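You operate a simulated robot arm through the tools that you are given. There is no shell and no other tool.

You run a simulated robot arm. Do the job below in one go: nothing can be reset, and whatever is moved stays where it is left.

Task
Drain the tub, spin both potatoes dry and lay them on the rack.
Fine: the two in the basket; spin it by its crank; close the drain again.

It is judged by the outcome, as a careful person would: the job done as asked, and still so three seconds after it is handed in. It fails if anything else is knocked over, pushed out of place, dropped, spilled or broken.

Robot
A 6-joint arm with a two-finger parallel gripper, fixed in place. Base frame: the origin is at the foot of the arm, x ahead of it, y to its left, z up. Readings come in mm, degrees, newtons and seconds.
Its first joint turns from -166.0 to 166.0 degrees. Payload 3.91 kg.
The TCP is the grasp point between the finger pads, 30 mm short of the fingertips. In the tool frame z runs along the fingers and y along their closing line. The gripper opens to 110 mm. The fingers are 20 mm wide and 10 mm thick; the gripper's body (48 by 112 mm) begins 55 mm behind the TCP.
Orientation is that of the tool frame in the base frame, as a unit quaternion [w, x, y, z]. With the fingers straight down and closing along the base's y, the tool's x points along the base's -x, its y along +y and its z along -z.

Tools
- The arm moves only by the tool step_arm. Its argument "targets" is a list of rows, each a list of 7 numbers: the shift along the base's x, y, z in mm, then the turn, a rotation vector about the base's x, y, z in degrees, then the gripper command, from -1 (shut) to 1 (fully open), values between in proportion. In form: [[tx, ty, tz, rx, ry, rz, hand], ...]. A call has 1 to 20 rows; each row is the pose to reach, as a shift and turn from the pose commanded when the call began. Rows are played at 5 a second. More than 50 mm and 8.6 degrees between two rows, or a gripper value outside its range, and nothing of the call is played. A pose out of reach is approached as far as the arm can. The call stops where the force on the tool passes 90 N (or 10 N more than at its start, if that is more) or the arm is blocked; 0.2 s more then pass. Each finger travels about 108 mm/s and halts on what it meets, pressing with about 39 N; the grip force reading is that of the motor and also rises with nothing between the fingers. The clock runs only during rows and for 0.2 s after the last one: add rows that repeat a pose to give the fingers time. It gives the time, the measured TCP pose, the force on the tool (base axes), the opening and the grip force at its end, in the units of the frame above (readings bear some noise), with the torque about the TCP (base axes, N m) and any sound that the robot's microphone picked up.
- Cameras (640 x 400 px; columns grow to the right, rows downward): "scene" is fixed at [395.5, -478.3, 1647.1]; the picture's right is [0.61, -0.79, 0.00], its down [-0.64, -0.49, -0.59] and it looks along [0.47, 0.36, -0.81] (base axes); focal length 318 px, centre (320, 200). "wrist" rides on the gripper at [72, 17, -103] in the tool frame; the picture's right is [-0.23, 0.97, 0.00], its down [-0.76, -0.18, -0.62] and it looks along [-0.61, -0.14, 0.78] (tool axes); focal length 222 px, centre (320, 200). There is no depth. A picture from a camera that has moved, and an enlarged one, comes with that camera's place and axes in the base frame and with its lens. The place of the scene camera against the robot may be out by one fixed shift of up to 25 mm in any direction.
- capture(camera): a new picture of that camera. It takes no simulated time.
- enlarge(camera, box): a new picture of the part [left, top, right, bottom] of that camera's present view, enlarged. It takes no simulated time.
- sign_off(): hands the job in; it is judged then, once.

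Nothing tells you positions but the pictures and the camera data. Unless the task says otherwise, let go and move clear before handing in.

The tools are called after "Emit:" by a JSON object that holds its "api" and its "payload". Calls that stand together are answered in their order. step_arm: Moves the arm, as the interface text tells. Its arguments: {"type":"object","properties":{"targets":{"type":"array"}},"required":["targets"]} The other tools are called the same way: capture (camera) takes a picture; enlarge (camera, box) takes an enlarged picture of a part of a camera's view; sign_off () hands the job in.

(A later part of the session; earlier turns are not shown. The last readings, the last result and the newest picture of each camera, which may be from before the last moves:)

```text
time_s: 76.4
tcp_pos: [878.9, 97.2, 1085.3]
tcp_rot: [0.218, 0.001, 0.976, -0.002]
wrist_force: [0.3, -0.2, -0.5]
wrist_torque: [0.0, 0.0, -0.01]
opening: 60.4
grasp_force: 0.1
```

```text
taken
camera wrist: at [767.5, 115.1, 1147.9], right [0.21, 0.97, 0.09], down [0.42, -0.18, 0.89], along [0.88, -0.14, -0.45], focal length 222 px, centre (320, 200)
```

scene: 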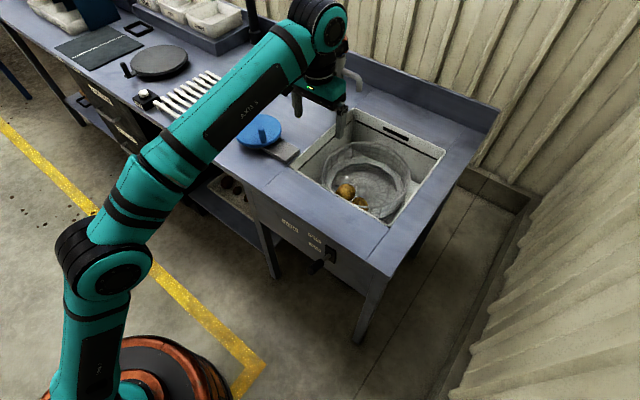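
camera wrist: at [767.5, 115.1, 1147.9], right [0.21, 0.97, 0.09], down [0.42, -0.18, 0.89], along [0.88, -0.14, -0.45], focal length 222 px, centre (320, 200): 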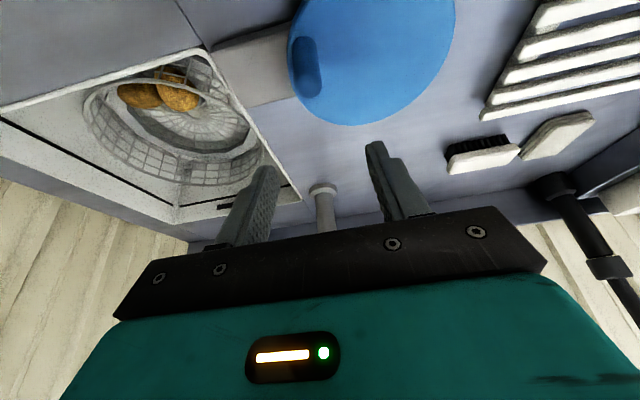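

The knob is right below. Descending and gripping it at the same grip as before.

Emit:
{"api": "step_arm", "payload": {"targets": [[0, 0, -40, 0, 0, 0, 0.1], [0, 0, -70, 0, 0, 0, 0], [0, 0, -90, 0, 0, 0, -0.1], [0, 0, -100, 0, 0, 0, -0.1], [0, 0, -100, 0, 0, 0, -0.6], [0, 0, -100, 0, 0, 0, -1], [0, 0, -100, 0, 0, 0, -1]]}}

```text
time_s: 78.0
tcp_pos: [878.2, 96.6, 986.1]
tcp_rot: [0.218, 0.002, 0.976, -0.002]
wrist_force: [-0.1, 0.9, -4.9]
wrist_torque: [1.04, -0.99, 0.14]
opening: 21.8
grasp_force: 44.8
```

Gripped with no stray force. Turning the crank back slowly by about 12°.

Emit:
{"api": "step_arm", "payload": {"targets": [[-1, 0.5, 0, 0, 0, 0, -1], [-2.8, 1.6, 0, 0, 0, 0, -1], [-4.6, 2.8, 0, 0, 0, 0, -1], [-6.4, 4, 0, 0, 0, 0, -1], [-8.2, 5.4, 0, 0, 0, 0, -1], [-9.6, 6.6, 0, 0, 0, 0, -1], [-10.4, 7.2, 0, 0, 0, 0, -1], [-10.4, 7.2, 0, 0, 0, 0, -1]]}}

Emit:
{"api": "enlarge", "payload": {"camera": "scene", "box": [290, 120, 430, 225]}}

```text
time_s: 79.8
tcp_pos: [865.1, 102.7, 986.1]
tcp_rot: [0.218, 0.002, 0.976, -0.001]
wrist_force: [-7.5, -7.9, 9.1]
wrist_torque: [0.63, -0.11, 0.03]
opening: 21.4
grasp_force: 45.1
```

```text
3.81 times, centred on (360, 172) of scene
camera zoom: at [395.5, -478.3, 1647.1], right [0.61, -0.79, 0.0], down [-0.64, -0.49, -0.59], along [0.47, 0.36, -0.81], focal length 1213 px, centre (168, 305)
```

zoom: 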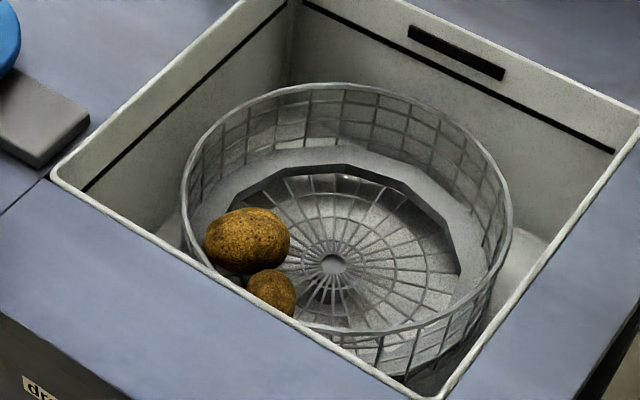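

Both potatoes have come round to the left-near side as planned. I'll release the knob, rise, and return above the tub with the tool vertical to measure them again.

Emit:
{"api": "step_arm", "payload": {"targets": [[0, 0, 0, 0, 0, 0, -0.6], [0, 0, 0, 0, 0, 0, -0.3], [0, 0, 0, 0, 0, 0, -0.2], [-3, 0, 20, 0, 0, 0, -0.2], [-3, 0, 50, 0, 0, 0, -0.2], [0, 0, 90, 0, 2, 0, 0.2], [10, -30, 100, 0, 8, 0, 1], [20, -60, 100, 0, 14, 0, 1], [30, -100, 100, 0, 20, 0, 1], [40, -140, 100, 0, 25, 0, 1], [50, -175, 100, 0, 25, 0, 1]]}}

Emit:
{"api": "enlarge", "payload": {"camera": "wrist", "box": [170, 20, 410, 200]}}

Emit:
{"api": "step_arm", "payload": {"targets": [[0, -40, 0, 0, 0, 0, 1], [0, -80, 0, 0, 0, 0, 1], [0, -120, 0, 0, 0, 0, 1], [0, -150, 0, 0, 0, 0, 1]]}}

Emit:
{"api": "enlarge", "payload": {"camera": "wrist", "box": [210, 40, 450, 220]}}

```text
time_s: 82.2
tcp_pos: [917.0, -70.2, 1085.8]
tcp_rot: [0.002, 0.0, 1.0, -0.001]
wrist_force: [0.6, 0.0, 0.5]
wrist_torque: [-0.06, -0.04, -0.01]
opening: 109.5
grasp_force: 0.1
```

```text
2.22 times, centred on (290, 110) of wrist
camera zoom: at [842.9, -52.4, 1188.6], right [0.23, 0.97, 0.0], down [0.76, -0.18, 0.63], along [0.61, -0.14, -0.78], focal length 494 px, centre (387, 400)
```

zoom: 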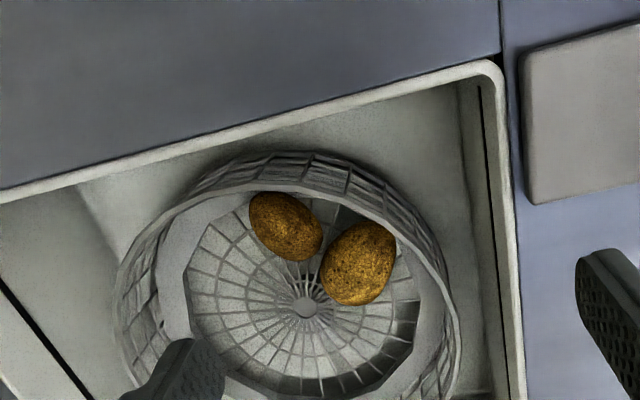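

```text
time_s: 83.2
tcp_pos: [916.8, -221.9, 1085.7]
tcp_rot: [0.002, 0.0, 1.0, -0.002]
wrist_force: [-0.4, 0.7, -0.1]
wrist_torque: [-0.03, 0.02, 0.0]
opening: 109.9
grasp_force: 0.2
```

```text
2.22 times, centred on (330, 130) of wrist
camera zoom: at [843.9, -204.0, 1188.7], right [0.23, 0.97, 0.0], down [0.76, -0.18, 0.63], along [0.61, -0.14, -0.78], focal length 494 px, centre (298, 356)
```

zoom: 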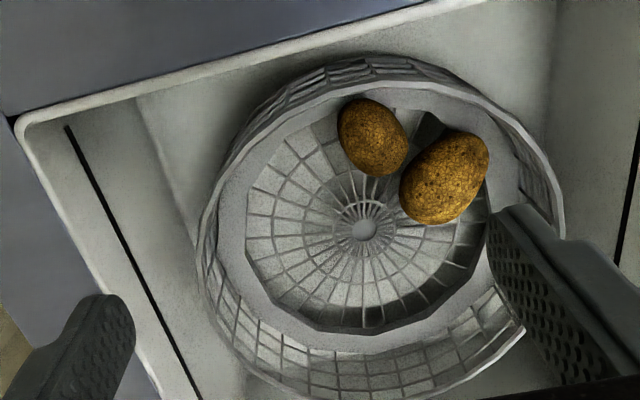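

After the turn the larger potato is at about (1011, −117, 769) pointing radially (−55°), and the smaller at (967, −170, 764). I'll move above the larger one with the tool yawed −52° so the fingers close across its width and the camera stays inside the tub walls.

Emit:
{"api": "step_arm", "payload": {"targets": [[13, 15, 0, 0, 0, -7.4, 1], [27, 30, 0, 0, 0, -14.8, 1], [41, 45, -10, 0, 0, -22.3, 0.8], [54, 60, -25, 0, 0, -29.7, 0.5], [68, 75, -45, 0, 0, -37.1, 0.3], [81, 90, -65, 0, 0, -44.6, 0.2], [95, 105.8, -86, 0, 0, -52, 0.2], [95, 105.8, -86, 0, 0, -52, 0.2]]}}

Emit:
{"api": "capture", "payload": {"camera": "wrist"}}

Emit:
{"api": "enlarge", "payload": {"camera": "scene", "box": [260, 20, 460, 220]}}

```text
time_s: 85.0
tcp_pos: [1012.2, -114.5, 1000.3]
tcp_rot: [0.0, 0.439, 0.899, -0.003]
wrist_force: [-1.0, 0.3, -0.8]
wrist_torque: [0.02, -0.02, -0.01]
opening: 66.1
grasp_force: 0.0
```

```text
taken
camera wrist: at [980.4, -46.8, 1102.8], right [0.91, 0.42, 0.0], down [0.33, -0.71, 0.63], along [0.26, -0.57, -0.78], focal length 222 px, centre (320, 200)
```

wrist: 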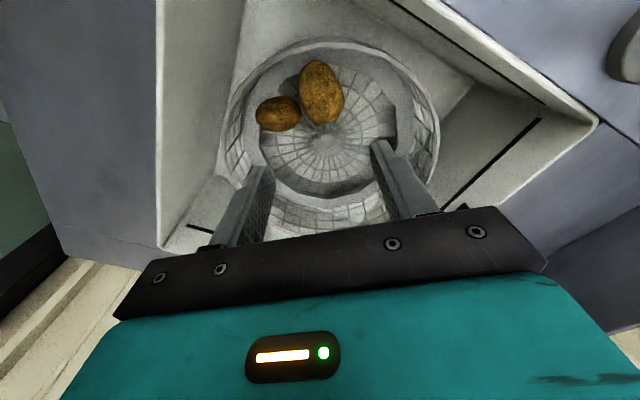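

```text
2.00 times, centred on (360, 120) of scene
camera zoom: at [395.5, -478.3, 1647.1], right [0.61, -0.79, 0.0], down [-0.64, -0.49, -0.59], along [0.47, 0.36, -0.81], focal length 637 px, centre (240, 360)
```

zoom: 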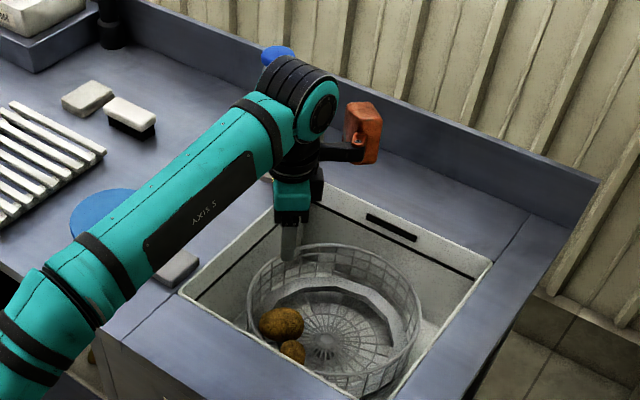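

The larger potato is centred under the tool axis (within 2 mm). I'll descend part-way into the tub and check clearances.

Emit:
{"api": "step_arm", "payload": {"targets": [[0, 0, -40, 0, 0, 0, 0.18], [0, 0, -80, 0, 0, 0, 0.18], [0, 0, -115, 0, 0, 0, 0.18], [0, 0, -140, 0, 0, 0, 0.18], [0, 0, -155, 0, 0, 0, 0.18]]}}

Emit:
{"api": "capture", "payload": {"camera": "wrist"}}

Emit:
{"api": "enlarge", "payload": {"camera": "scene", "box": [290, 70, 430, 200]}}

```text
time_s: 86.2
tcp_pos: [1010.0, -115.2, 844.6]
tcp_rot: [0.001, 0.44, 0.898, -0.002]
wrist_force: [0.4, -0.7, 0.9]
wrist_torque: [-0.01, 0.01, -0.01]
opening: 64.8
grasp_force: 0.2
```

```text
taken
camera wrist: at [979.6, -47.0, 947.1], right [0.91, 0.42, 0.0], down [0.33, -0.71, 0.63], along [0.26, -0.57, -0.78], focal length 222 px, centre (320, 200)
```

wrist: 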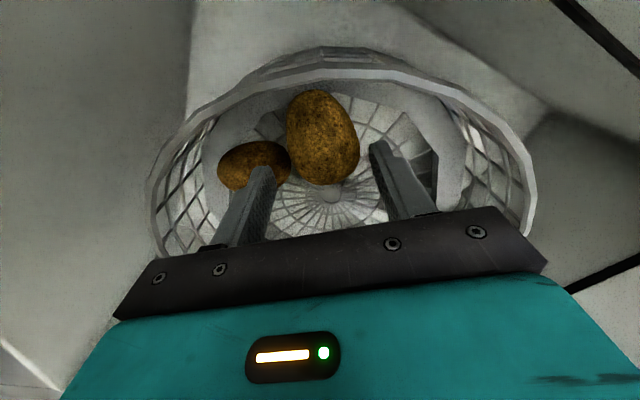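

```text
3.08 times, centred on (360, 135) of scene
camera zoom: at [395.5, -478.3, 1647.1], right [0.61, -0.79, 0.0], down [-0.64, -0.49, -0.59], along [0.47, 0.36, -0.81], focal length 980 px, centre (197, 400)
```

zoom: 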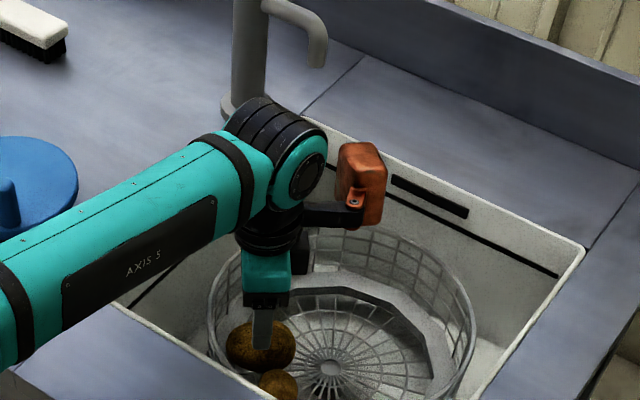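

The orange block and camera are inside the tub with room. I'll zoom to look at the finger between the two potatoes.

Emit:
{"api": "enlarge", "payload": {"camera": "wrist", "box": [200, 80, 440, 230]}}

```text
2.67 times, centred on (320, 155) of wrist
camera zoom: at [979.6, -47.0, 947.1], right [0.91, 0.42, 0.0], down [0.33, -0.71, 0.63], along [0.26, -0.57, -0.78], focal length 592 px, centre (320, 320)
```

zoom: 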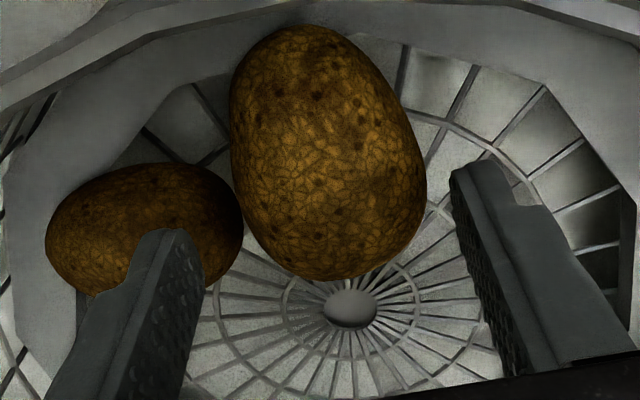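

The two potatoes touch, so a finger can't pass between them cleanly. I'll close the fingers, dip into the open pocket beside them near (970, −128), and gently nudge the smaller one away along the ring.

Emit:
{"api": "step_arm", "payload": {"targets": [[0, 0, 5, 0, 0, 0, -0.3], [0, 0, 5, 0, 0, 0, -1], [-21, -6, 5, 0, 0, 0, -1], [-41.8, -11.9, 5, 0, 0, 0, -1], [-41.8, -11.9, 5, 0, 0, 0, -1]]}}

Emit:
{"api": "enlarge", "payload": {"camera": "wrist", "box": [200, 80, 440, 230]}}

```text
time_s: 87.4
tcp_pos: [968.9, -127.6, 850.3]
tcp_rot: [0.0, 0.438, 0.899, -0.002]
wrist_force: [0.1, 0.3, -1.0]
wrist_torque: [-0.01, -0.02, 0.01]
opening: 0.0
grasp_force: 37.5
```

```text
2.67 times, centred on (320, 155) of wrist
camera zoom: at [937.7, -58.9, 951.9], right [0.91, 0.42, 0.0], down [0.33, -0.71, 0.63], along [0.26, -0.57, -0.78], focal length 592 px, centre (320, 320)
```

zoom: 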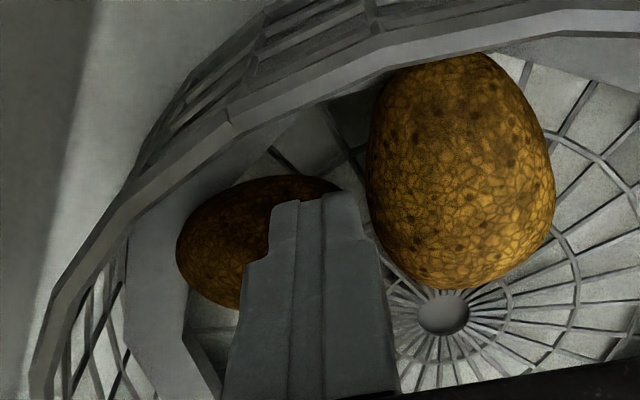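

The pocket is right under the fingertips' descent line. Going down to just ring height, pushing the small potato about 18 mm away, then back up.

Emit:
{"api": "step_arm", "payload": {"targets": [[0, 0, -25, 0, 0, 0, -1], [0, 0, -45, 0, 0, 0, -1], [0, 0, -59, 0, 0, 0, -1], [-1, -6, -59, 0, 0, 0, -1], [-2, -12, -59, 0, 0, 0, -1], [-3.5, -18, -59, 0, 0, 0, -1], [-5, -24, -59, 0, 0, 0, -1], [-5, -24, -59, 0, 0, 0, -1]]}}

Emit:
{"api": "enlarge", "payload": {"camera": "wrist", "box": [200, 80, 440, 230]}}

Emit:
{"api": "enlarge", "payload": {"camera": "scene", "box": [290, 100, 430, 205]}}

```text
time_s: 89.2
tcp_pos: [965.4, -151.9, 790.4]
tcp_rot: [0.001, 0.438, 0.899, -0.002]
wrist_force: [0.9, -0.3, -0.7]
wrist_torque: [0.01, -0.01, 0.01]
opening: 0.0
grasp_force: 37.4
```

```text
2.67 times, centred on (320, 155) of wrist
camera zoom: at [933.7, -83.3, 893.1], right [0.91, 0.42, 0.0], down [0.33, -0.71, 0.63], along [0.26, -0.57, -0.78], focal length 592 px, centre (320, 320)
```

zoom: 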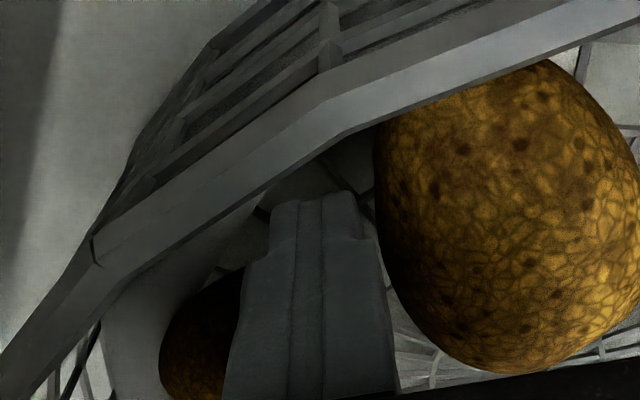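

```text
3.81 times, centred on (360, 152) of scene
camera zoom: at [395.5, -478.3, 1647.1], right [0.61, -0.79, 0.0], down [-0.64, -0.49, -0.59], along [0.47, 0.36, -0.81], focal length 1213 px, centre (168, 381)
```

zoom: 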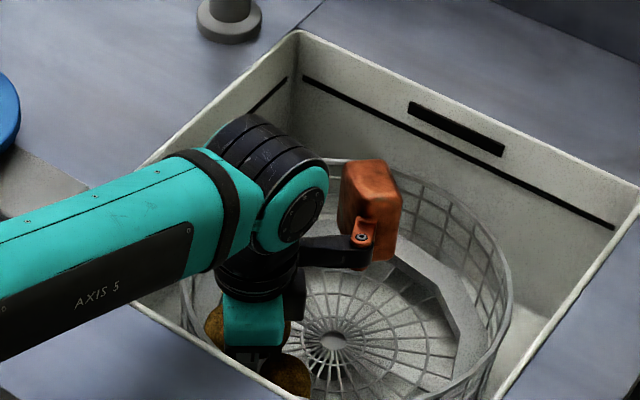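

The small potato slid away. I'll rise straight up and look again.

Emit:
{"api": "step_arm", "payload": {"targets": [[2, 4, 10, 0, 0, 0, -1], [3, 5, 45, 0, 0, 0, -1], [10, 8, 85, 0, 0, 0, -0.5], [25, 18, 120, 0, 0, 0, 0.2], [45, 35, 150, 0, 0, 0, 0.2], [45, 35, 150, 0, 0, 0, 0.2]]}}

Emit:
{"api": "enlarge", "payload": {"camera": "wrist", "box": [200, 50, 440, 200]}}

```text
time_s: 90.6
tcp_pos: [1008.9, -114.7, 940.7]
tcp_rot: [0.001, 0.439, 0.898, -0.002]
wrist_force: [-0.3, 0.0, 0.2]
wrist_torque: [-0.02, 0.03, -0.02]
opening: 66.1
grasp_force: 0.1
```

```text
2.67 times, centred on (320, 125) of wrist
camera zoom: at [978.0, -47.1, 1043.0], right [0.91, 0.42, 0.0], down [0.33, -0.71, 0.63], along [0.26, -0.57, -0.78], focal length 592 px, centre (320, 400)
```

zoom: 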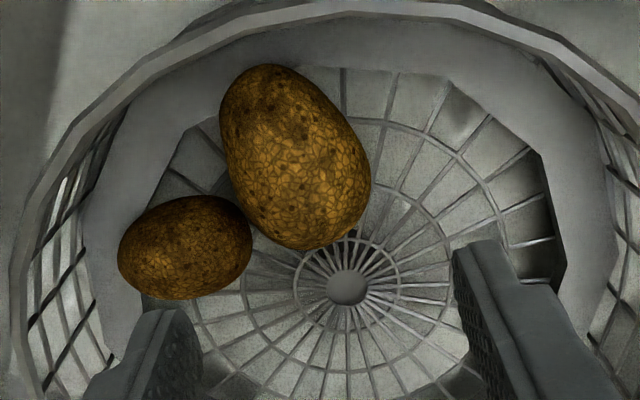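

Pushing turned the freewheeling basket slightly rather than separating them much, but the gap geometry is better now: larger potato ≈ (1002, −125), small ≈ (970, −189). I'll re-aim with yaw −47°, biased slightly outward along the larger potato, and come down part-way.

Emit:
{"api": "step_arm", "payload": {"targets": [[-5, -3.4, -20, 0, 0, 2.5, 0.18], [-9.9, -6.8, -50, 0, 0, 5, 0.18], [-9.9, -6.8, -80, 0, 0, 5, 0.18], [-9.9, -6.8, -95, 0, 0, 5, 0.18], [-9.9, -6.8, -95, 0, 0, 5, 0.18]]}}

Emit:
{"api": "enlarge", "payload": {"camera": "wrist", "box": [200, 80, 440, 230]}}

```text
time_s: 91.8
tcp_pos: [999.6, -124.8, 845.1]
tcp_rot: [0.0, 0.4, 0.917, -0.002]
wrist_force: [0.1, 0.3, 0.3]
wrist_torque: [0.0, 0.01, -0.02]
opening: 65.1
grasp_force: 0.1
```

```text
2.67 times, centred on (320, 155) of wrist
camera zoom: at [962.3, -57.9, 947.3], right [0.87, 0.5, 0.0], down [0.39, -0.68, 0.63], along [0.31, -0.54, -0.78], focal length 592 px, centre (320, 320)
```

zoom: 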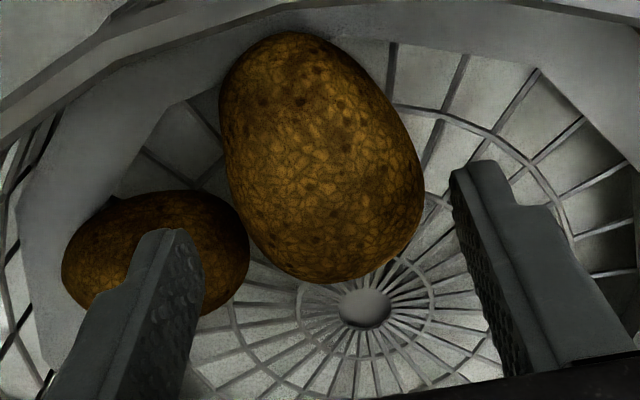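

The left finger now lines up in the gap, clear of the small potato, and the right finger is over open floor. Descending onto the larger potato and closing.

Emit:
{"api": "step_arm", "payload": {"targets": [[-0.8, -0.5, -20, 0, 0, 0, 0.18], [-0.8, -0.5, -38, 0, 0, 0, 0.18], [-0.8, -0.5, -53, 0, 0, 0, 0.18], [-0.8, -0.5, -66, 0, 0, 0, 0.18], [-0.8, -0.5, -66, 0, 0, 0, 0.18]]}}

Emit:
{"api": "enlarge", "payload": {"camera": "wrist", "box": [200, 80, 440, 230]}}

```text
time_s: 93.0
tcp_pos: [998.3, -122.8, 778.6]
tcp_rot: [0.001, 0.399, 0.917, -0.003]
wrist_force: [0.3, -1.1, 0.7]
wrist_torque: [-0.01, 0.0, 0.01]
opening: 65.0
grasp_force: 0.1
```

```text
2.67 times, centred on (320, 155) of wrist
camera zoom: at [961.8, -57.5, 881.8], right [0.87, 0.5, 0.0], down [0.39, -0.68, 0.63], along [0.31, -0.54, -0.78], focal length 592 px, centre (320, 320)
```

zoom: 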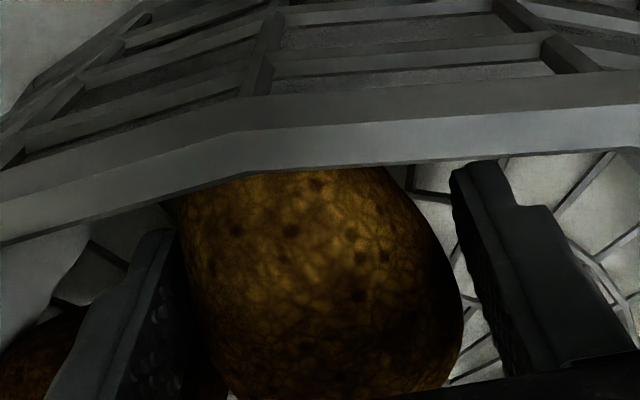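

The fingers straddle the potato with no contact force. Closing now.

Emit:
{"api": "step_arm", "payload": {"targets": [[0, 0, 0, 0, 0, 0, 0.05], [0, 0, 0, 0, 0, 0, -0.1], [0, 0, 0, 0, 0, 0, -0.4], [0, 0, 0, 0, 0, 0, -1], [0, 0, 0, 0, 0, 0, -1]]}}

Emit:
{"api": "enlarge", "payload": {"camera": "wrist", "box": [200, 80, 440, 230]}}

```text
time_s: 94.2
tcp_pos: [999.9, -124.5, 779.3]
tcp_rot: [0.001, 0.401, 0.916, -0.002]
wrist_force: [-0.2, -0.3, -0.3]
wrist_torque: [-0.02, 0.0, -0.03]
opening: 59.9
grasp_force: 38.5
```

```text
2.67 times, centred on (320, 155) of wrist
camera zoom: at [961.8, -57.6, 881.9], right [0.87, 0.5, 0.0], down [0.39, -0.68, 0.63], along [0.31, -0.54, -0.78], focal length 592 px, centre (320, 320)
```

zoom: 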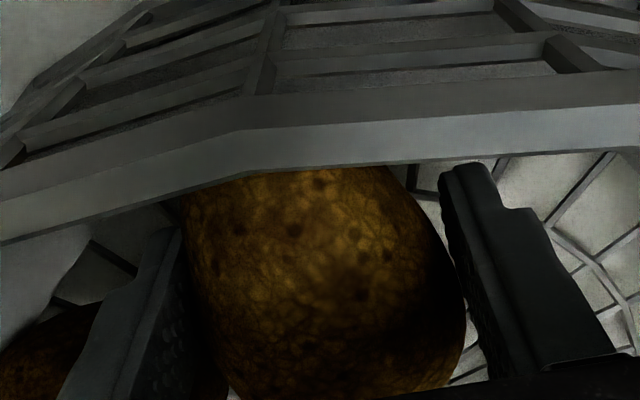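

It's held at 60 mm. Lifting gently, then checking.

Emit:
{"api": "step_arm", "payload": {"targets": [[0, 0, 8, 0, 0, 0, -1], [0, 0, 20, 0, 0, 0, -1], [0, 0, 40, 0, 0, 0, -1], [0, 0, 65, 0, 0, 0, -1], [0, 0, 95, 0, 0, 0, -1], [0, 0, 130, 0, 0, 0, -1]]}}

Emit:
{"api": "capture", "payload": {"camera": "wrist"}}

Emit:
{"api": "enlarge", "payload": {"camera": "scene", "box": [240, 40, 440, 200]}}

```text
time_s: 95.6
tcp_pos: [1000.3, -123.7, 910.1]
tcp_rot: [0.0, 0.399, 0.917, -0.003]
wrist_force: [-0.1, -0.5, -2.2]
wrist_torque: [0.01, 0.03, 0.02]
opening: 59.8
grasp_force: 39.1
```

```text
taken
camera wrist: at [962.8, -58.0, 1012.7], right [0.87, 0.5, 0.0], down [0.39, -0.68, 0.63], along [0.31, -0.54, -0.78], focal length 222 px, centre (320, 200)
```

wrist: 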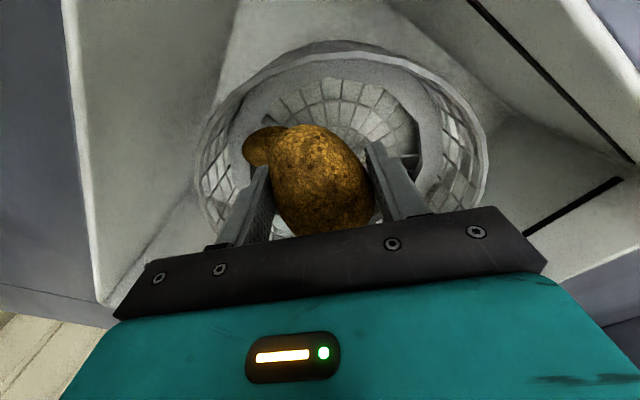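

```text
2.50 times, centred on (340, 120) of scene
camera zoom: at [395.5, -478.3, 1647.1], right [0.61, -0.79, 0.0], down [-0.64, -0.49, -0.59], along [0.47, 0.36, -0.81], focal length 796 px, centre (270, 400)
```

zoom: 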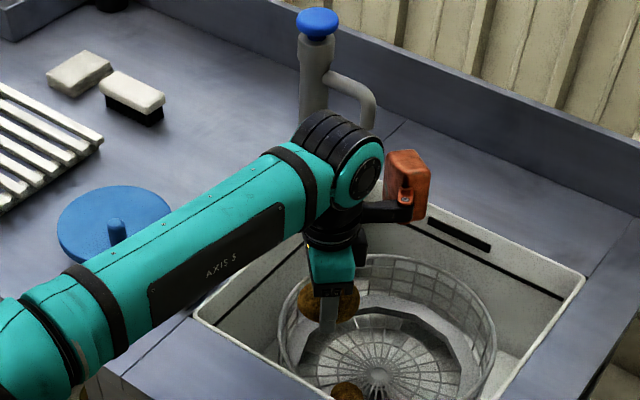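

The larger potato is out, held firmly. I'll raise it and carry it over toward the rack, high above the crank knob, turning the tool so the camera can see the rack.

Emit:
{"api": "step_arm", "payload": {"targets": [[0, 0, 45, 0, 0, 0, -1], [0, 0, 90, 0, 0, 0, -1], [0, 0, 135, 0, 0, 0, -1], [0, 0, 170, 0, 0, 0, -1], [-20, 40, 175, 0, 0, 3.9, -1], [-40, 80, 180, 0, 0, 7.8, -1], [-60, 121, 185, 0, 0, 11.7, -1], [-80, 161, 190, 0, 0, 15.6, -1], [-100, 201, 190, 0, 0, 19.5, -1], [-120, 242, 190, 0, 0, 23.5, -1], [-140, 282, 190, 0, 0, 27.4, -1], [-160, 322, 190, 0, 0, 31.3, -1], [-180, 363, 190, 0, 0, 35.2, -1], [-200, 403, 190, 0, 0, 39.1, -1], [-220, 443, 190, 0, 0, 43, -1], [-240, 480, 190, 0, 0, 47, -1]]}}

Emit:
{"api": "capture", "payload": {"camera": "wrist"}}

Emit:
{"api": "capture", "payload": {"camera": "scene"}}

```text
time_s: 99.0
tcp_pos: [757.8, 356.7, 1100.2]
tcp_rot: [0.002, 0.001, 1.0, -0.001]
wrist_force: [1.2, 0.1, -1.7]
wrist_torque: [0.06, 0.05, 0.0]
opening: 59.2
grasp_force: 39.0
out of reach, approached as far as the arm can: row 4
```

```text
taken
camera wrist: at [685.2, 374.5, 1202.3], right [0.23, 0.97, 0.0], down [0.76, -0.18, 0.63], along [0.61, -0.14, -0.78], focal length 222 px, centre (320, 200)
```

wrist: 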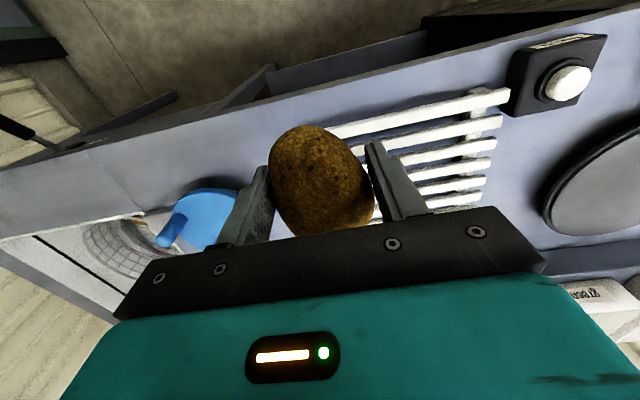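

```text
taken
```

scene: 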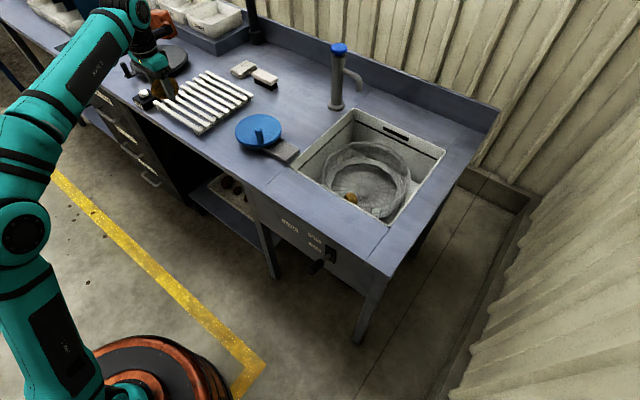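

The potato is still firmly held and the rack is in view. Zooming to measure the rack's slats.

Emit:
{"api": "enlarge", "payload": {"camera": "scene", "box": [140, 50, 280, 150]}}

Emit:
{"api": "enlarge", "payload": {"camera": "wrist", "box": [320, 60, 560, 220]}}

```text
4.00 times, centred on (210, 100) of scene
camera zoom: at [395.5, -478.3, 1647.1], right [0.61, -0.79, 0.0], down [-0.64, -0.49, -0.59], along [0.47, 0.36, -0.81], focal length 1274 px, centre (760, 600)
```

zoom: 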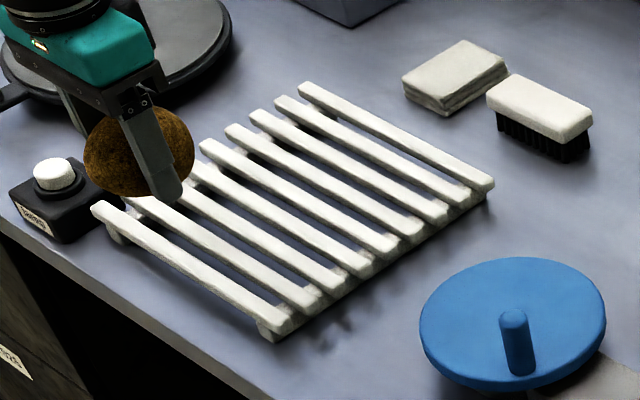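

```text
2.50 times, centred on (440, 140) of wrist
camera zoom: at [685.2, 374.5, 1202.3], right [0.23, 0.97, 0.0], down [0.76, -0.18, 0.63], along [0.61, -0.14, -0.78], focal length 555 px, centre (20, 350)
```

zoom: 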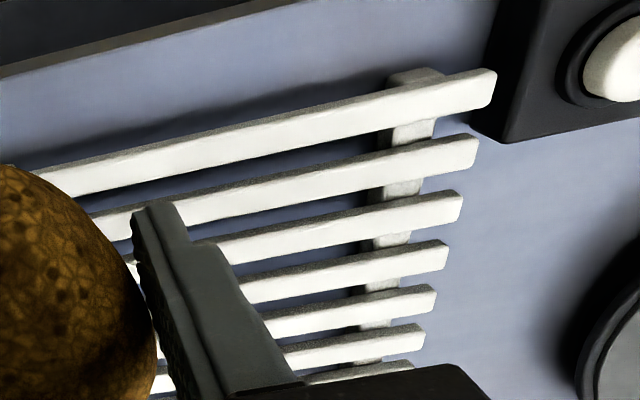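

The rack's nine slats run along y from about y=320 to 570, spaced about 29.5 mm from x≈801 to 1037, top at z≈922. I'll turn the tool to yaw −90° so the potato lies parallel to the slats, over the groove at x≈845, y≈390.

Emit:
{"api": "step_arm", "payload": {"targets": [[8, 3, 0, 0, 0, -8.2, -1], [16, 6, 0, 0, 0, -16.4, -1], [24, 9, 0, 0, 0, -24.6, -1], [32, 12, 0, 0, 0, -32.8, -1], [40, 15, 0, 0, 0, -41, -1], [48, 18, 0, 0, 0, -49.2, -1], [56, 21, 0, 0, 0, -57.4, -1], [64, 24, 0, 0, 0, -65.6, -1], [72, 27, 0, 0, 0, -73.8, -1], [80, 30, -10, 0, 0, -82, -1], [87, 33, -30, 0, 0, -90, -1], [87, 33, -50, 0, 0, -90, -1], [87, 33, -50, 0, 0, -90, -1]]}}

Emit:
{"api": "capture", "payload": {"camera": "wrist"}}

Emit:
{"api": "enlarge", "payload": {"camera": "scene", "box": [140, 30, 280, 150]}}

```text
time_s: 101.8
tcp_pos: [845.5, 389.1, 1049.1]
tcp_rot: [0.0, 0.707, 0.707, -0.002]
wrist_force: [0.6, -0.3, -2.0]
wrist_torque: [0.05, -0.01, -0.02]
opening: 59.5
grasp_force: 38.6
```

```text
taken
camera wrist: at [863.3, 462.4, 1152.1], right [0.97, -0.23, 0.0], down [-0.18, -0.76, 0.63], along [-0.15, -0.61, -0.78], focal length 222 px, centre (320, 200)
```

wrist: 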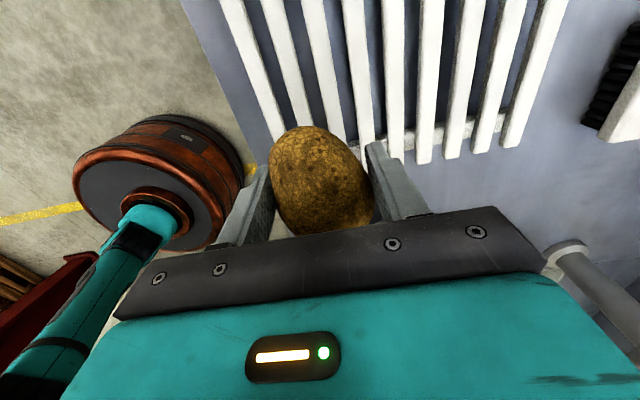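

```text
3.33 times, centred on (210, 90) of scene
camera zoom: at [395.5, -478.3, 1647.1], right [0.61, -0.79, 0.0], down [-0.64, -0.49, -0.59], along [0.47, 0.36, -0.81], focal length 1061 px, centre (687, 567)
```

zoom: 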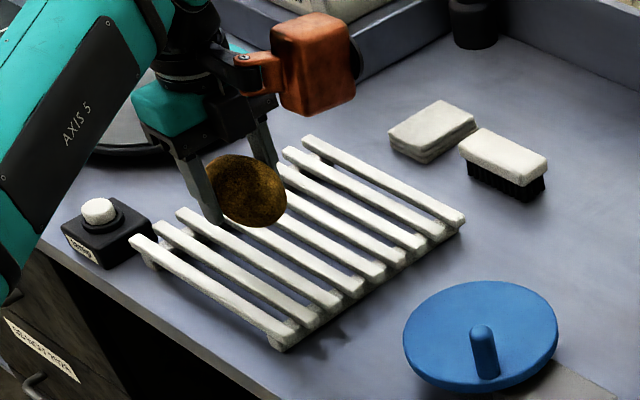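

I'll zoom to fix the slat positions before lowering.

Emit:
{"api": "enlarge", "payload": {"camera": "wrist", "box": [200, 0, 440, 150]}}

```text
2.67 times, centred on (320, 75) of wrist
camera zoom: at [863.3, 462.4, 1152.1], right [0.97, -0.23, 0.0], down [-0.18, -0.76, 0.63], along [-0.15, -0.61, -0.78], focal length 592 px, centre (320, 533)
```

zoom: 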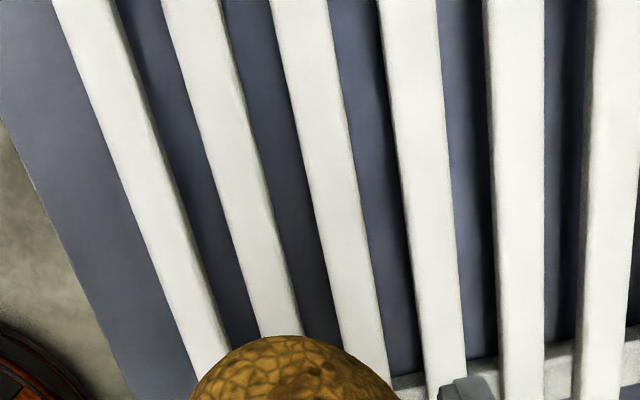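

The slats are at x≈798, 828, 859, 890…, so the groove at x≈844 is under the tool. Lowering to just above contact.

Emit:
{"api": "step_arm", "payload": {"targets": [[-1.5, 0, -25, 0, 0, 0, -1], [-1.5, 0, -50, 0, 0, 0, -1], [-1.5, 0, -68, 0, 0, 0, -1], [-1.5, 0, -78, 0, 0, 0, -1]]}}

Emit:
{"api": "capture", "payload": {"camera": "wrist"}}

Emit:
{"api": "enlarge", "payload": {"camera": "scene", "box": [150, 50, 270, 140]}}

```text
time_s: 102.8
tcp_pos: [845.3, 389.2, 970.9]
tcp_rot: [0.0, 0.707, 0.707, -0.002]
wrist_force: [0.2, -0.4, -2.3]
wrist_torque: [0.0, -0.02, 0.01]
opening: 59.2
grasp_force: 38.9
```

```text
taken
camera wrist: at [862.2, 463.3, 1073.9], right [0.97, -0.23, 0.0], down [-0.18, -0.76, 0.63], along [-0.14, -0.61, -0.78], focal length 222 px, centre (320, 200)
```

wrist: 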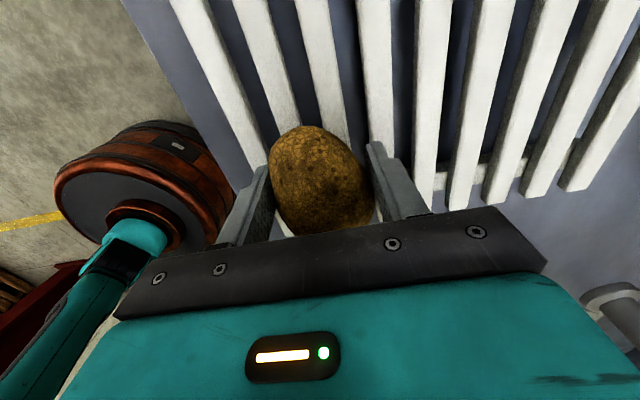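

```text
4.44 times, centred on (210, 95) of scene
camera zoom: at [395.5, -478.3, 1647.1], right [0.61, -0.79, 0.0], down [-0.64, -0.49, -0.59], along [0.47, 0.36, -0.81], focal length 1415 px, centre (809, 667)
```

zoom: 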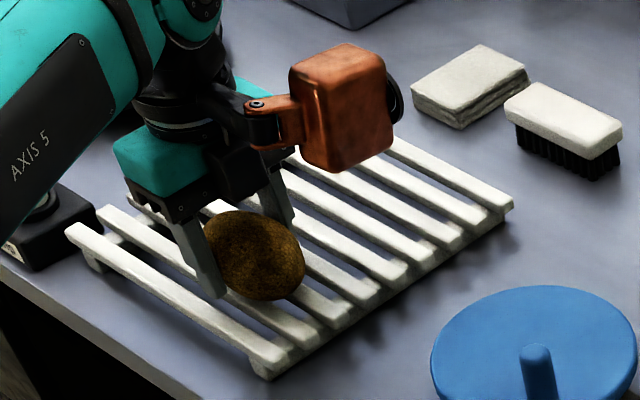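

Close above the slats. I'll go down in small steps watching for contact.

Emit:
{"api": "step_arm", "payload": {"targets": [[0, 0, -2, 0, 0, 0, -1], [0, 0, -4, 0, 0, 0, -1], [0, 0, -6, 0, 0, 0, -1]]}}

```text
time_s: 103.6
tcp_pos: [843.4, 390.5, 967.7]
tcp_rot: [0.001, 0.707, 0.707, -0.002]
wrist_force: [-0.2, 1.8, 20.0]
wrist_torque: [-0.48, -0.03, 0.0]
opening: 59.1
grasp_force: 39.4
```

Contact: about 20 N. I'll ease up 2 mm and open gently.

Emit:
{"api": "step_arm", "payload": {"targets": [[0, 0, 1, 0, 0, 0, -1], [0, 0, 2, 0, 0, 0, -1], [0, 0, 2, 0, 0, 0, 0.1], [0, 0, 2, 0, 0, 0, 0.2], [0, 0, 2, 0, 0, 0, 0.35], [0, 0, 2, 0, 0, 0, 0.5], [0, 0, 2, 0, 0, 0, 0.5]]}}

Emit:
{"api": "capture", "payload": {"camera": "wrist"}}

Emit:
{"api": "enlarge", "payload": {"camera": "scene", "box": [150, 50, 270, 140]}}

```text
time_s: 105.2
tcp_pos: [844.8, 391.0, 968.2]
tcp_rot: [0.001, 0.708, 0.706, -0.003]
wrist_force: [0.1, -0.2, 0.3]
wrist_torque: [0.01, 0.02, -0.02]
opening: 82.5
grasp_force: 0.1
```

```text
taken
camera wrist: at [861.5, 462.9, 1070.0], right [0.97, -0.23, 0.0], down [-0.18, -0.76, 0.63], along [-0.14, -0.61, -0.78], focal length 222 px, centre (320, 200)
```

wrist: 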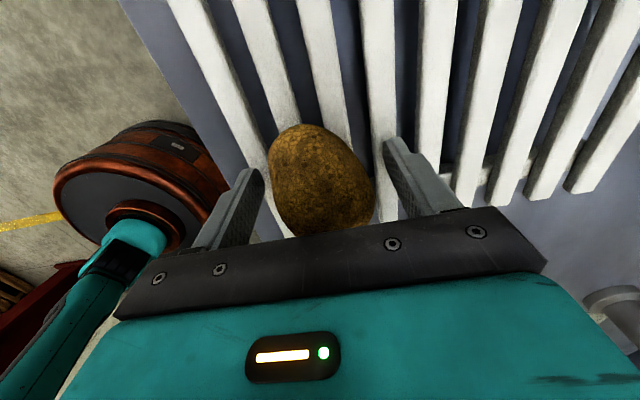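

```text
4.44 times, centred on (210, 95) of scene
camera zoom: at [395.5, -478.3, 1647.1], right [0.61, -0.79, 0.0], down [-0.64, -0.49, -0.59], along [0.47, 0.36, -0.81], focal length 1415 px, centre (809, 667)
```

zoom: 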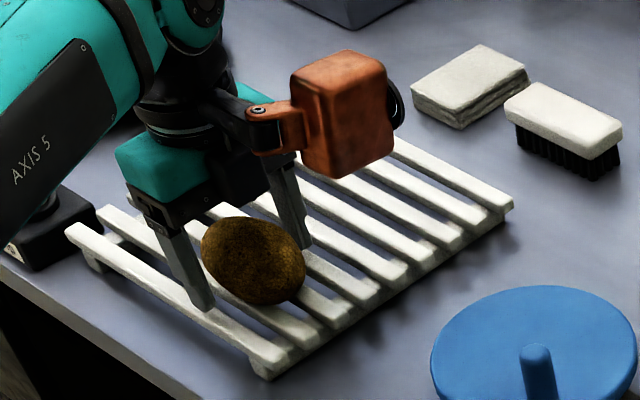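

The potato rests in the groove on its own. Rising straight up and away, then going to look at the remaining potato in the basket.

Emit:
{"api": "step_arm", "payload": {"targets": [[0, 0, 10, 0, 0, 0, 0.5], [0, 0, 35, 0, 0, 0, 0.5], [0, 0, 75, 0, 0, 0, 0.6], [0, 0, 115, 0, 0, 0, 1], [0, -15, 140, 0, 0, 8.2, 1], [0, -40, 150, 0, 0, 16.4, 1], [0, -70, 150, 0, 0, 24.6, 1], [0, -105, 150, 0, 0, 32.8, 1], [0, -145, 150, 0, 0, 41, 1], [0, -185, 150, 0, 0, 49.2, 1], [5, -225, 150, 0, 0, 57.4, 1], [10, -265, 150, 0, 0, 65.6, 1], [20, -305, 150, 0, 0, 73.8, 1], [30, -345, 145, 0, 0, 82, 1], [40, -385, 135, 0, 0, 90, 1], [50, -425, 125, 0, 0, 90, 1], [60, -465, 120, 0, 0, 90, 1]]}}

Emit:
{"api": "capture", "payload": {"camera": "wrist"}}

Emit:
{"api": "capture", "payload": {"camera": "scene"}}

```text
time_s: 108.8
tcp_pos: [905.0, -75.0, 1087.8]
tcp_rot: [0.003, 0.0, 1.0, -0.002]
wrist_force: [-0.3, 0.3, -0.1]
wrist_torque: [-0.04, 0.04, 0.0]
opening: 110.1
grasp_force: 0.1
```

```text
taken
camera wrist: at [831.2, -57.3, 1191.3], right [0.23, 0.97, 0.0], down [0.76, -0.18, 0.63], along [0.61, -0.14, -0.78], focal length 222 px, centre (320, 200)
```

wrist: 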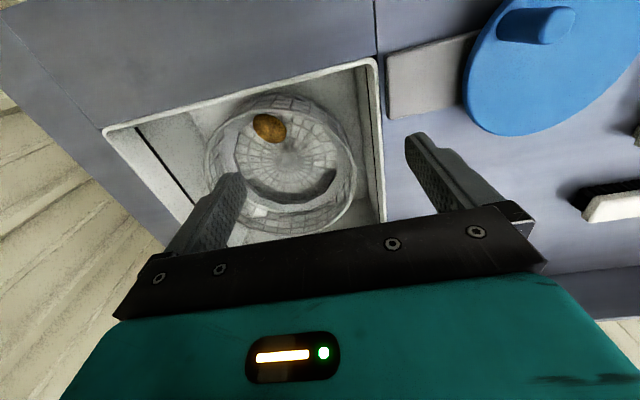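

```text
taken
```

scene: 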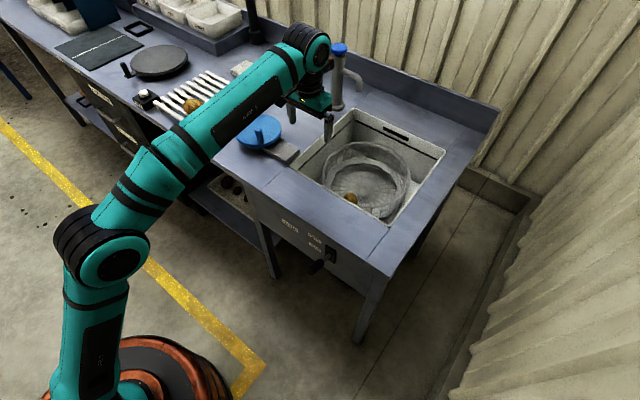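

The big potato sits on the rack, and the small one is at about (965, −190) near the front wall, while the knob top is at (867, 101). I'll go to the knob again and bring the basket round by about 60°.

Emit:
{"api": "step_arm", "payload": {"targets": [[-7, 35, 0, 0, -5, 0, 0.8], [-15, 71, 0, 0, -10, 0, 0.5], [-22, 106, 0, 0, -15, 0, 0.3], [-30, 141, 0, 0, -20, 0, 0.1], [-37, 176.7, 0, 0, -25, 0, 0.1], [-37, 176.7, 0, 0, -25, 0, 0.1]]}}

Emit:
{"api": "enlarge", "payload": {"camera": "wrist", "box": [220, 20, 420, 145]}}

```text
time_s: 110.2
tcp_pos: [866.9, 101.9, 1089.0]
tcp_rot: [0.219, 0.001, 0.976, -0.001]
wrist_force: [0.1, 0.1, 0.0]
wrist_torque: [-0.01, 0.01, 0.03]
opening: 60.7
grasp_force: 0.1
```

```text
3.20 times, centred on (320, 82) of wrist
camera zoom: at [757.5, 119.2, 1150.4], right [0.21, 0.97, 0.09], down [0.42, -0.18, 0.89], along [0.88, -0.14, -0.45], focal length 711 px, centre (320, 576)
```

zoom: 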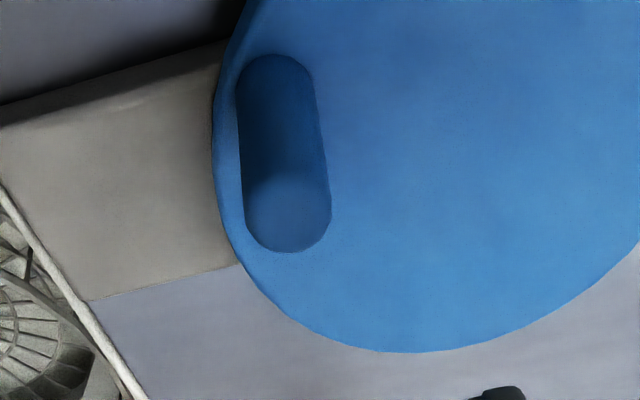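

Knob is under the fingers. Descend and grip.

Emit:
{"api": "step_arm", "payload": {"targets": [[1.5, 1, -40, 0, 0, 0, 0.1], [1.5, 1, -70, 0, 0, 0, 0], [1.5, 1, -92, 0, 0, 0, -0.1], [1.5, 1, -103, 0, 0, 0, -0.1], [1.5, 1, -103, 0, 0, 0, -0.6], [1.5, 1, -103, 0, 0, 0, -1], [1.5, 1, -103, 0, 0, 0, -1]]}}

```text
time_s: 111.8
tcp_pos: [869.5, 102.2, 984.3]
tcp_rot: [0.218, 0.002, 0.976, -0.001]
wrist_force: [-7.9, -7.3, -6.4]
wrist_torque: [1.14, -0.71, 0.04]
opening: 21.4
grasp_force: 45.4
```

Turning the crank back about 20°, slowly.

Emit:
{"api": "step_arm", "payload": {"targets": [[-1.4, 1.2, 0, 0, 0, 0, -1], [-3.8, 3.3, 0, 0, 0, 0, -1], [-6.9, 6.4, 0, 0, 0, 0, -1], [-9.7, 9.7, 0, 0, 0, 0, -1], [-12, 12.7, 0, 0, 0, 0, -1], [-13.6, 14.9, 0, 0, 0, 0, -1], [-14.3, 16.1, 0, 0, 0, 0, -1], [-14.3, 16.1, 0, 0, 0, 0, -1]]}}

Emit:
{"api": "enlarge", "payload": {"camera": "scene", "box": [290, 120, 430, 225]}}

```text
time_s: 113.6
tcp_pos: [854.2, 119.8, 985.4]
tcp_rot: [0.218, 0.001, 0.976, -0.001]
wrist_force: [-5.0, -2.7, -7.5]
wrist_torque: [0.94, -0.1, 0.01]
opening: 21.9
grasp_force: 44.9
```

```text
3.81 times, centred on (360, 172) of scene
camera zoom: at [395.5, -478.3, 1647.1], right [0.61, -0.79, 0.0], down [-0.64, -0.49, -0.59], along [0.47, 0.36, -0.81], focal length 1213 px, centre (168, 305)
```

zoom: 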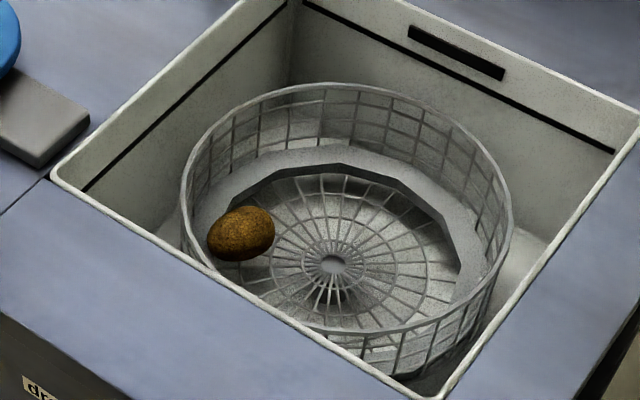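

The small potato has come to the left-near side, as wanted. Releasing the knob, rising, and going back above the tub for two measuring views.

Emit:
{"api": "step_arm", "payload": {"targets": [[0, 0, 0, 0, 0, 0, -0.6], [0, 0, 0, 0, 0, 0, -0.3], [0, 0, 0, 0, 0, 0, -0.2], [-3, 0, 20, 0, 0, 0, -0.2], [-3, 0, 50, 0, 0, 0, -0.2], [0, 0, 90, 0, 2, 0, 0.2], [10, -30, 100, 0, 8, 0, 1], [20, -65, 100, 0, 14, 0, 1], [30, -105, 100, 0, 20, 0, 1], [40, -145, 100, 0, 25, 0, 1], [55, -185, 100, 0, 25, 0, 1]]}}

Emit:
{"api": "enlarge", "payload": {"camera": "wrist", "box": [170, 20, 410, 200]}}

Emit:
{"api": "step_arm", "payload": {"targets": [[0, -40, 0, 0, 0, 0, 1], [0, -80, 0, 0, 0, 0, 1], [0, -120, 0, 0, 0, 0, 1], [0, -150, 0, 0, 0, 0, 1]]}}

Emit:
{"api": "enlarge", "payload": {"camera": "wrist", "box": [210, 40, 450, 220]}}

```text
time_s: 116.0
tcp_pos: [909.6, -66.2, 1084.8]
tcp_rot: [0.001, 0.0, 1.0, -0.002]
wrist_force: [-0.3, 0.1, 0.3]
wrist_torque: [-0.06, -0.03, 0.02]
opening: 110.1
grasp_force: 0.1
```

```text
2.22 times, centred on (290, 110) of wrist
camera zoom: at [835.7, -48.4, 1187.1], right [0.23, 0.97, 0.0], down [0.76, -0.18, 0.63], along [0.61, -0.14, -0.78], focal length 494 px, centre (387, 400)
```

zoom: 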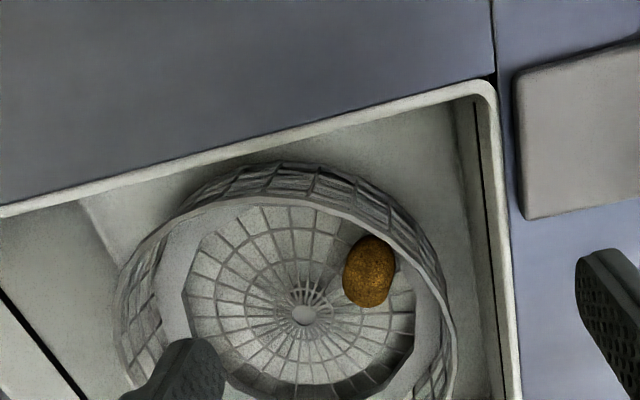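

```text
time_s: 117.0
tcp_pos: [910.4, -216.5, 1083.8]
tcp_rot: [0.001, 0.0, 1.0, -0.003]
wrist_force: [0.2, -0.9, 0.0]
wrist_torque: [-0.06, 0.02, -0.02]
opening: 109.9
grasp_force: 0.0
```

```text
2.22 times, centred on (330, 130) of wrist
camera zoom: at [836.7, -199.0, 1186.6], right [0.23, 0.97, 0.0], down [0.76, -0.18, 0.63], along [0.61, -0.14, -0.78], focal length 494 px, centre (298, 356)
```

zoom: 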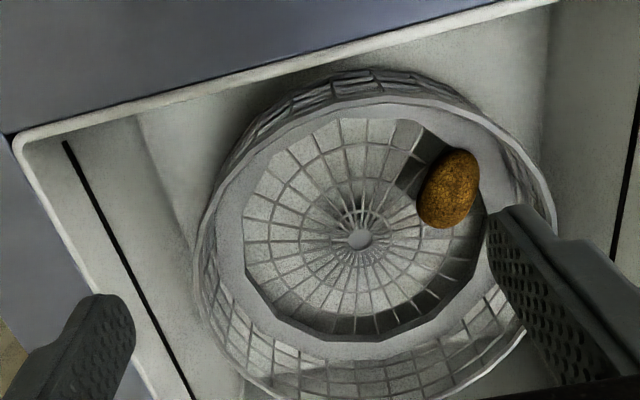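

The small potato is now at about (1015, −107, 764), long axis near −20°. I'll come above it with yaw −47°, biased slightly toward the hub so the fingers stay over the recessed floor, and check alignment.

Emit:
{"api": "step_arm", "payload": {"targets": [[18, 17.5, 0, 0, 0, -7.8, 1], [36, 35, -10, 0, 0, -15.7, 1], [54, 52.5, -25, 0, 0, -23.5, 0.6], [72, 70, -45, 0, 0, -31.3, 0.3], [90, 88, -70, 0, 0, -39.2, 0.13], [107.5, 105.3, -94, 0, 0, -47, 0.13], [107.5, 105.3, -130, 0, 0, -47, 0.13], [107.5, 105.3, -165, 0, 0, -47, 0.13], [107.5, 105.3, -200, 0, 0, -47, 0.13], [107.5, 105.3, -230, 0, 0, -47, 0.13], [107.5, 105.3, -230, 0, 0, -47, 0.13]]}}

Emit:
{"api": "enlarge", "payload": {"camera": "wrist", "box": [200, 80, 440, 230]}}

Emit:
{"api": "enlarge", "payload": {"camera": "scene", "box": [290, 70, 430, 200]}}

```text
time_s: 119.4
tcp_pos: [1018.2, -111.6, 855.3]
tcp_rot: [0.0, 0.4, 0.917, -0.002]
wrist_force: [0.0, -0.6, 0.1]
wrist_torque: [0.05, 0.02, -0.01]
opening: 62.3
grasp_force: 0.1
```

```text
2.67 times, centred on (320, 155) of wrist
camera zoom: at [980.3, -45.9, 957.3], right [0.87, 0.5, 0.0], down [0.39, -0.68, 0.63], along [0.31, -0.54, -0.78], focal length 592 px, centre (320, 320)
```

zoom: 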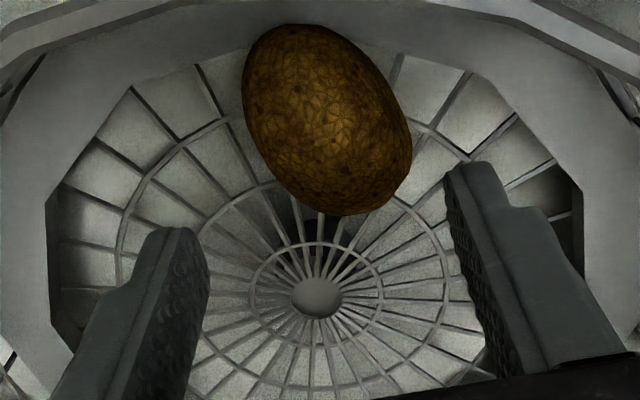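

```text
3.08 times, centred on (360, 135) of scene
camera zoom: at [395.5, -478.3, 1647.1], right [0.61, -0.79, 0.0], down [-0.64, -0.49, -0.59], along [0.47, 0.36, -0.81], focal length 980 px, centre (197, 400)
```

zoom: 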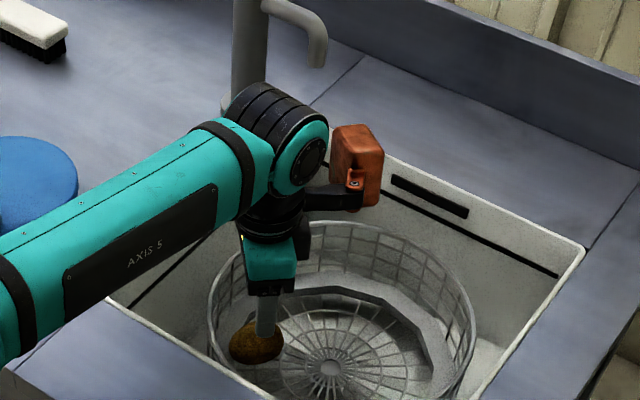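

Alignment is good: a few mm clearance on both sides. Descending to grasp height.

Emit:
{"api": "step_arm", "payload": {"targets": [[1, 1, -25, 0, 0, 0, 0.13], [1, 1, -45, 0, 0, 0, 0.13], [1, 1, -60, 0, 0, 0, 0.13], [1, 1, -72, 0, 0, 0, 0.13], [1, 1, -72, 0, 0, 0, 0.13]]}}

Emit:
{"api": "enlarge", "payload": {"camera": "wrist", "box": [200, 80, 440, 230]}}

```text
time_s: 120.6
tcp_pos: [1016.9, -110.1, 784.4]
tcp_rot: [0.003, 0.399, 0.917, -0.002]
wrist_force: [0.3, -0.1, 11.8]
wrist_torque: [0.41, -0.29, 0.0]
opening: 62.5
grasp_force: 0.2
```

```text
2.67 times, centred on (320, 155) of wrist
camera zoom: at [980.5, -44.6, 886.6], right [0.87, 0.5, 0.0], down [0.39, -0.68, 0.63], along [0.31, -0.54, -0.78], focal length 592 px, centre (320, 320)
```

zoom: 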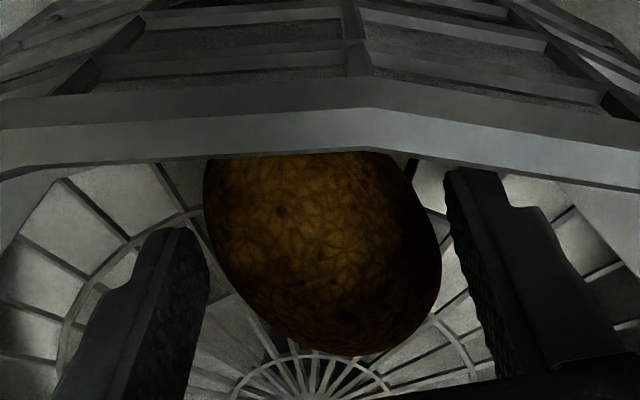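

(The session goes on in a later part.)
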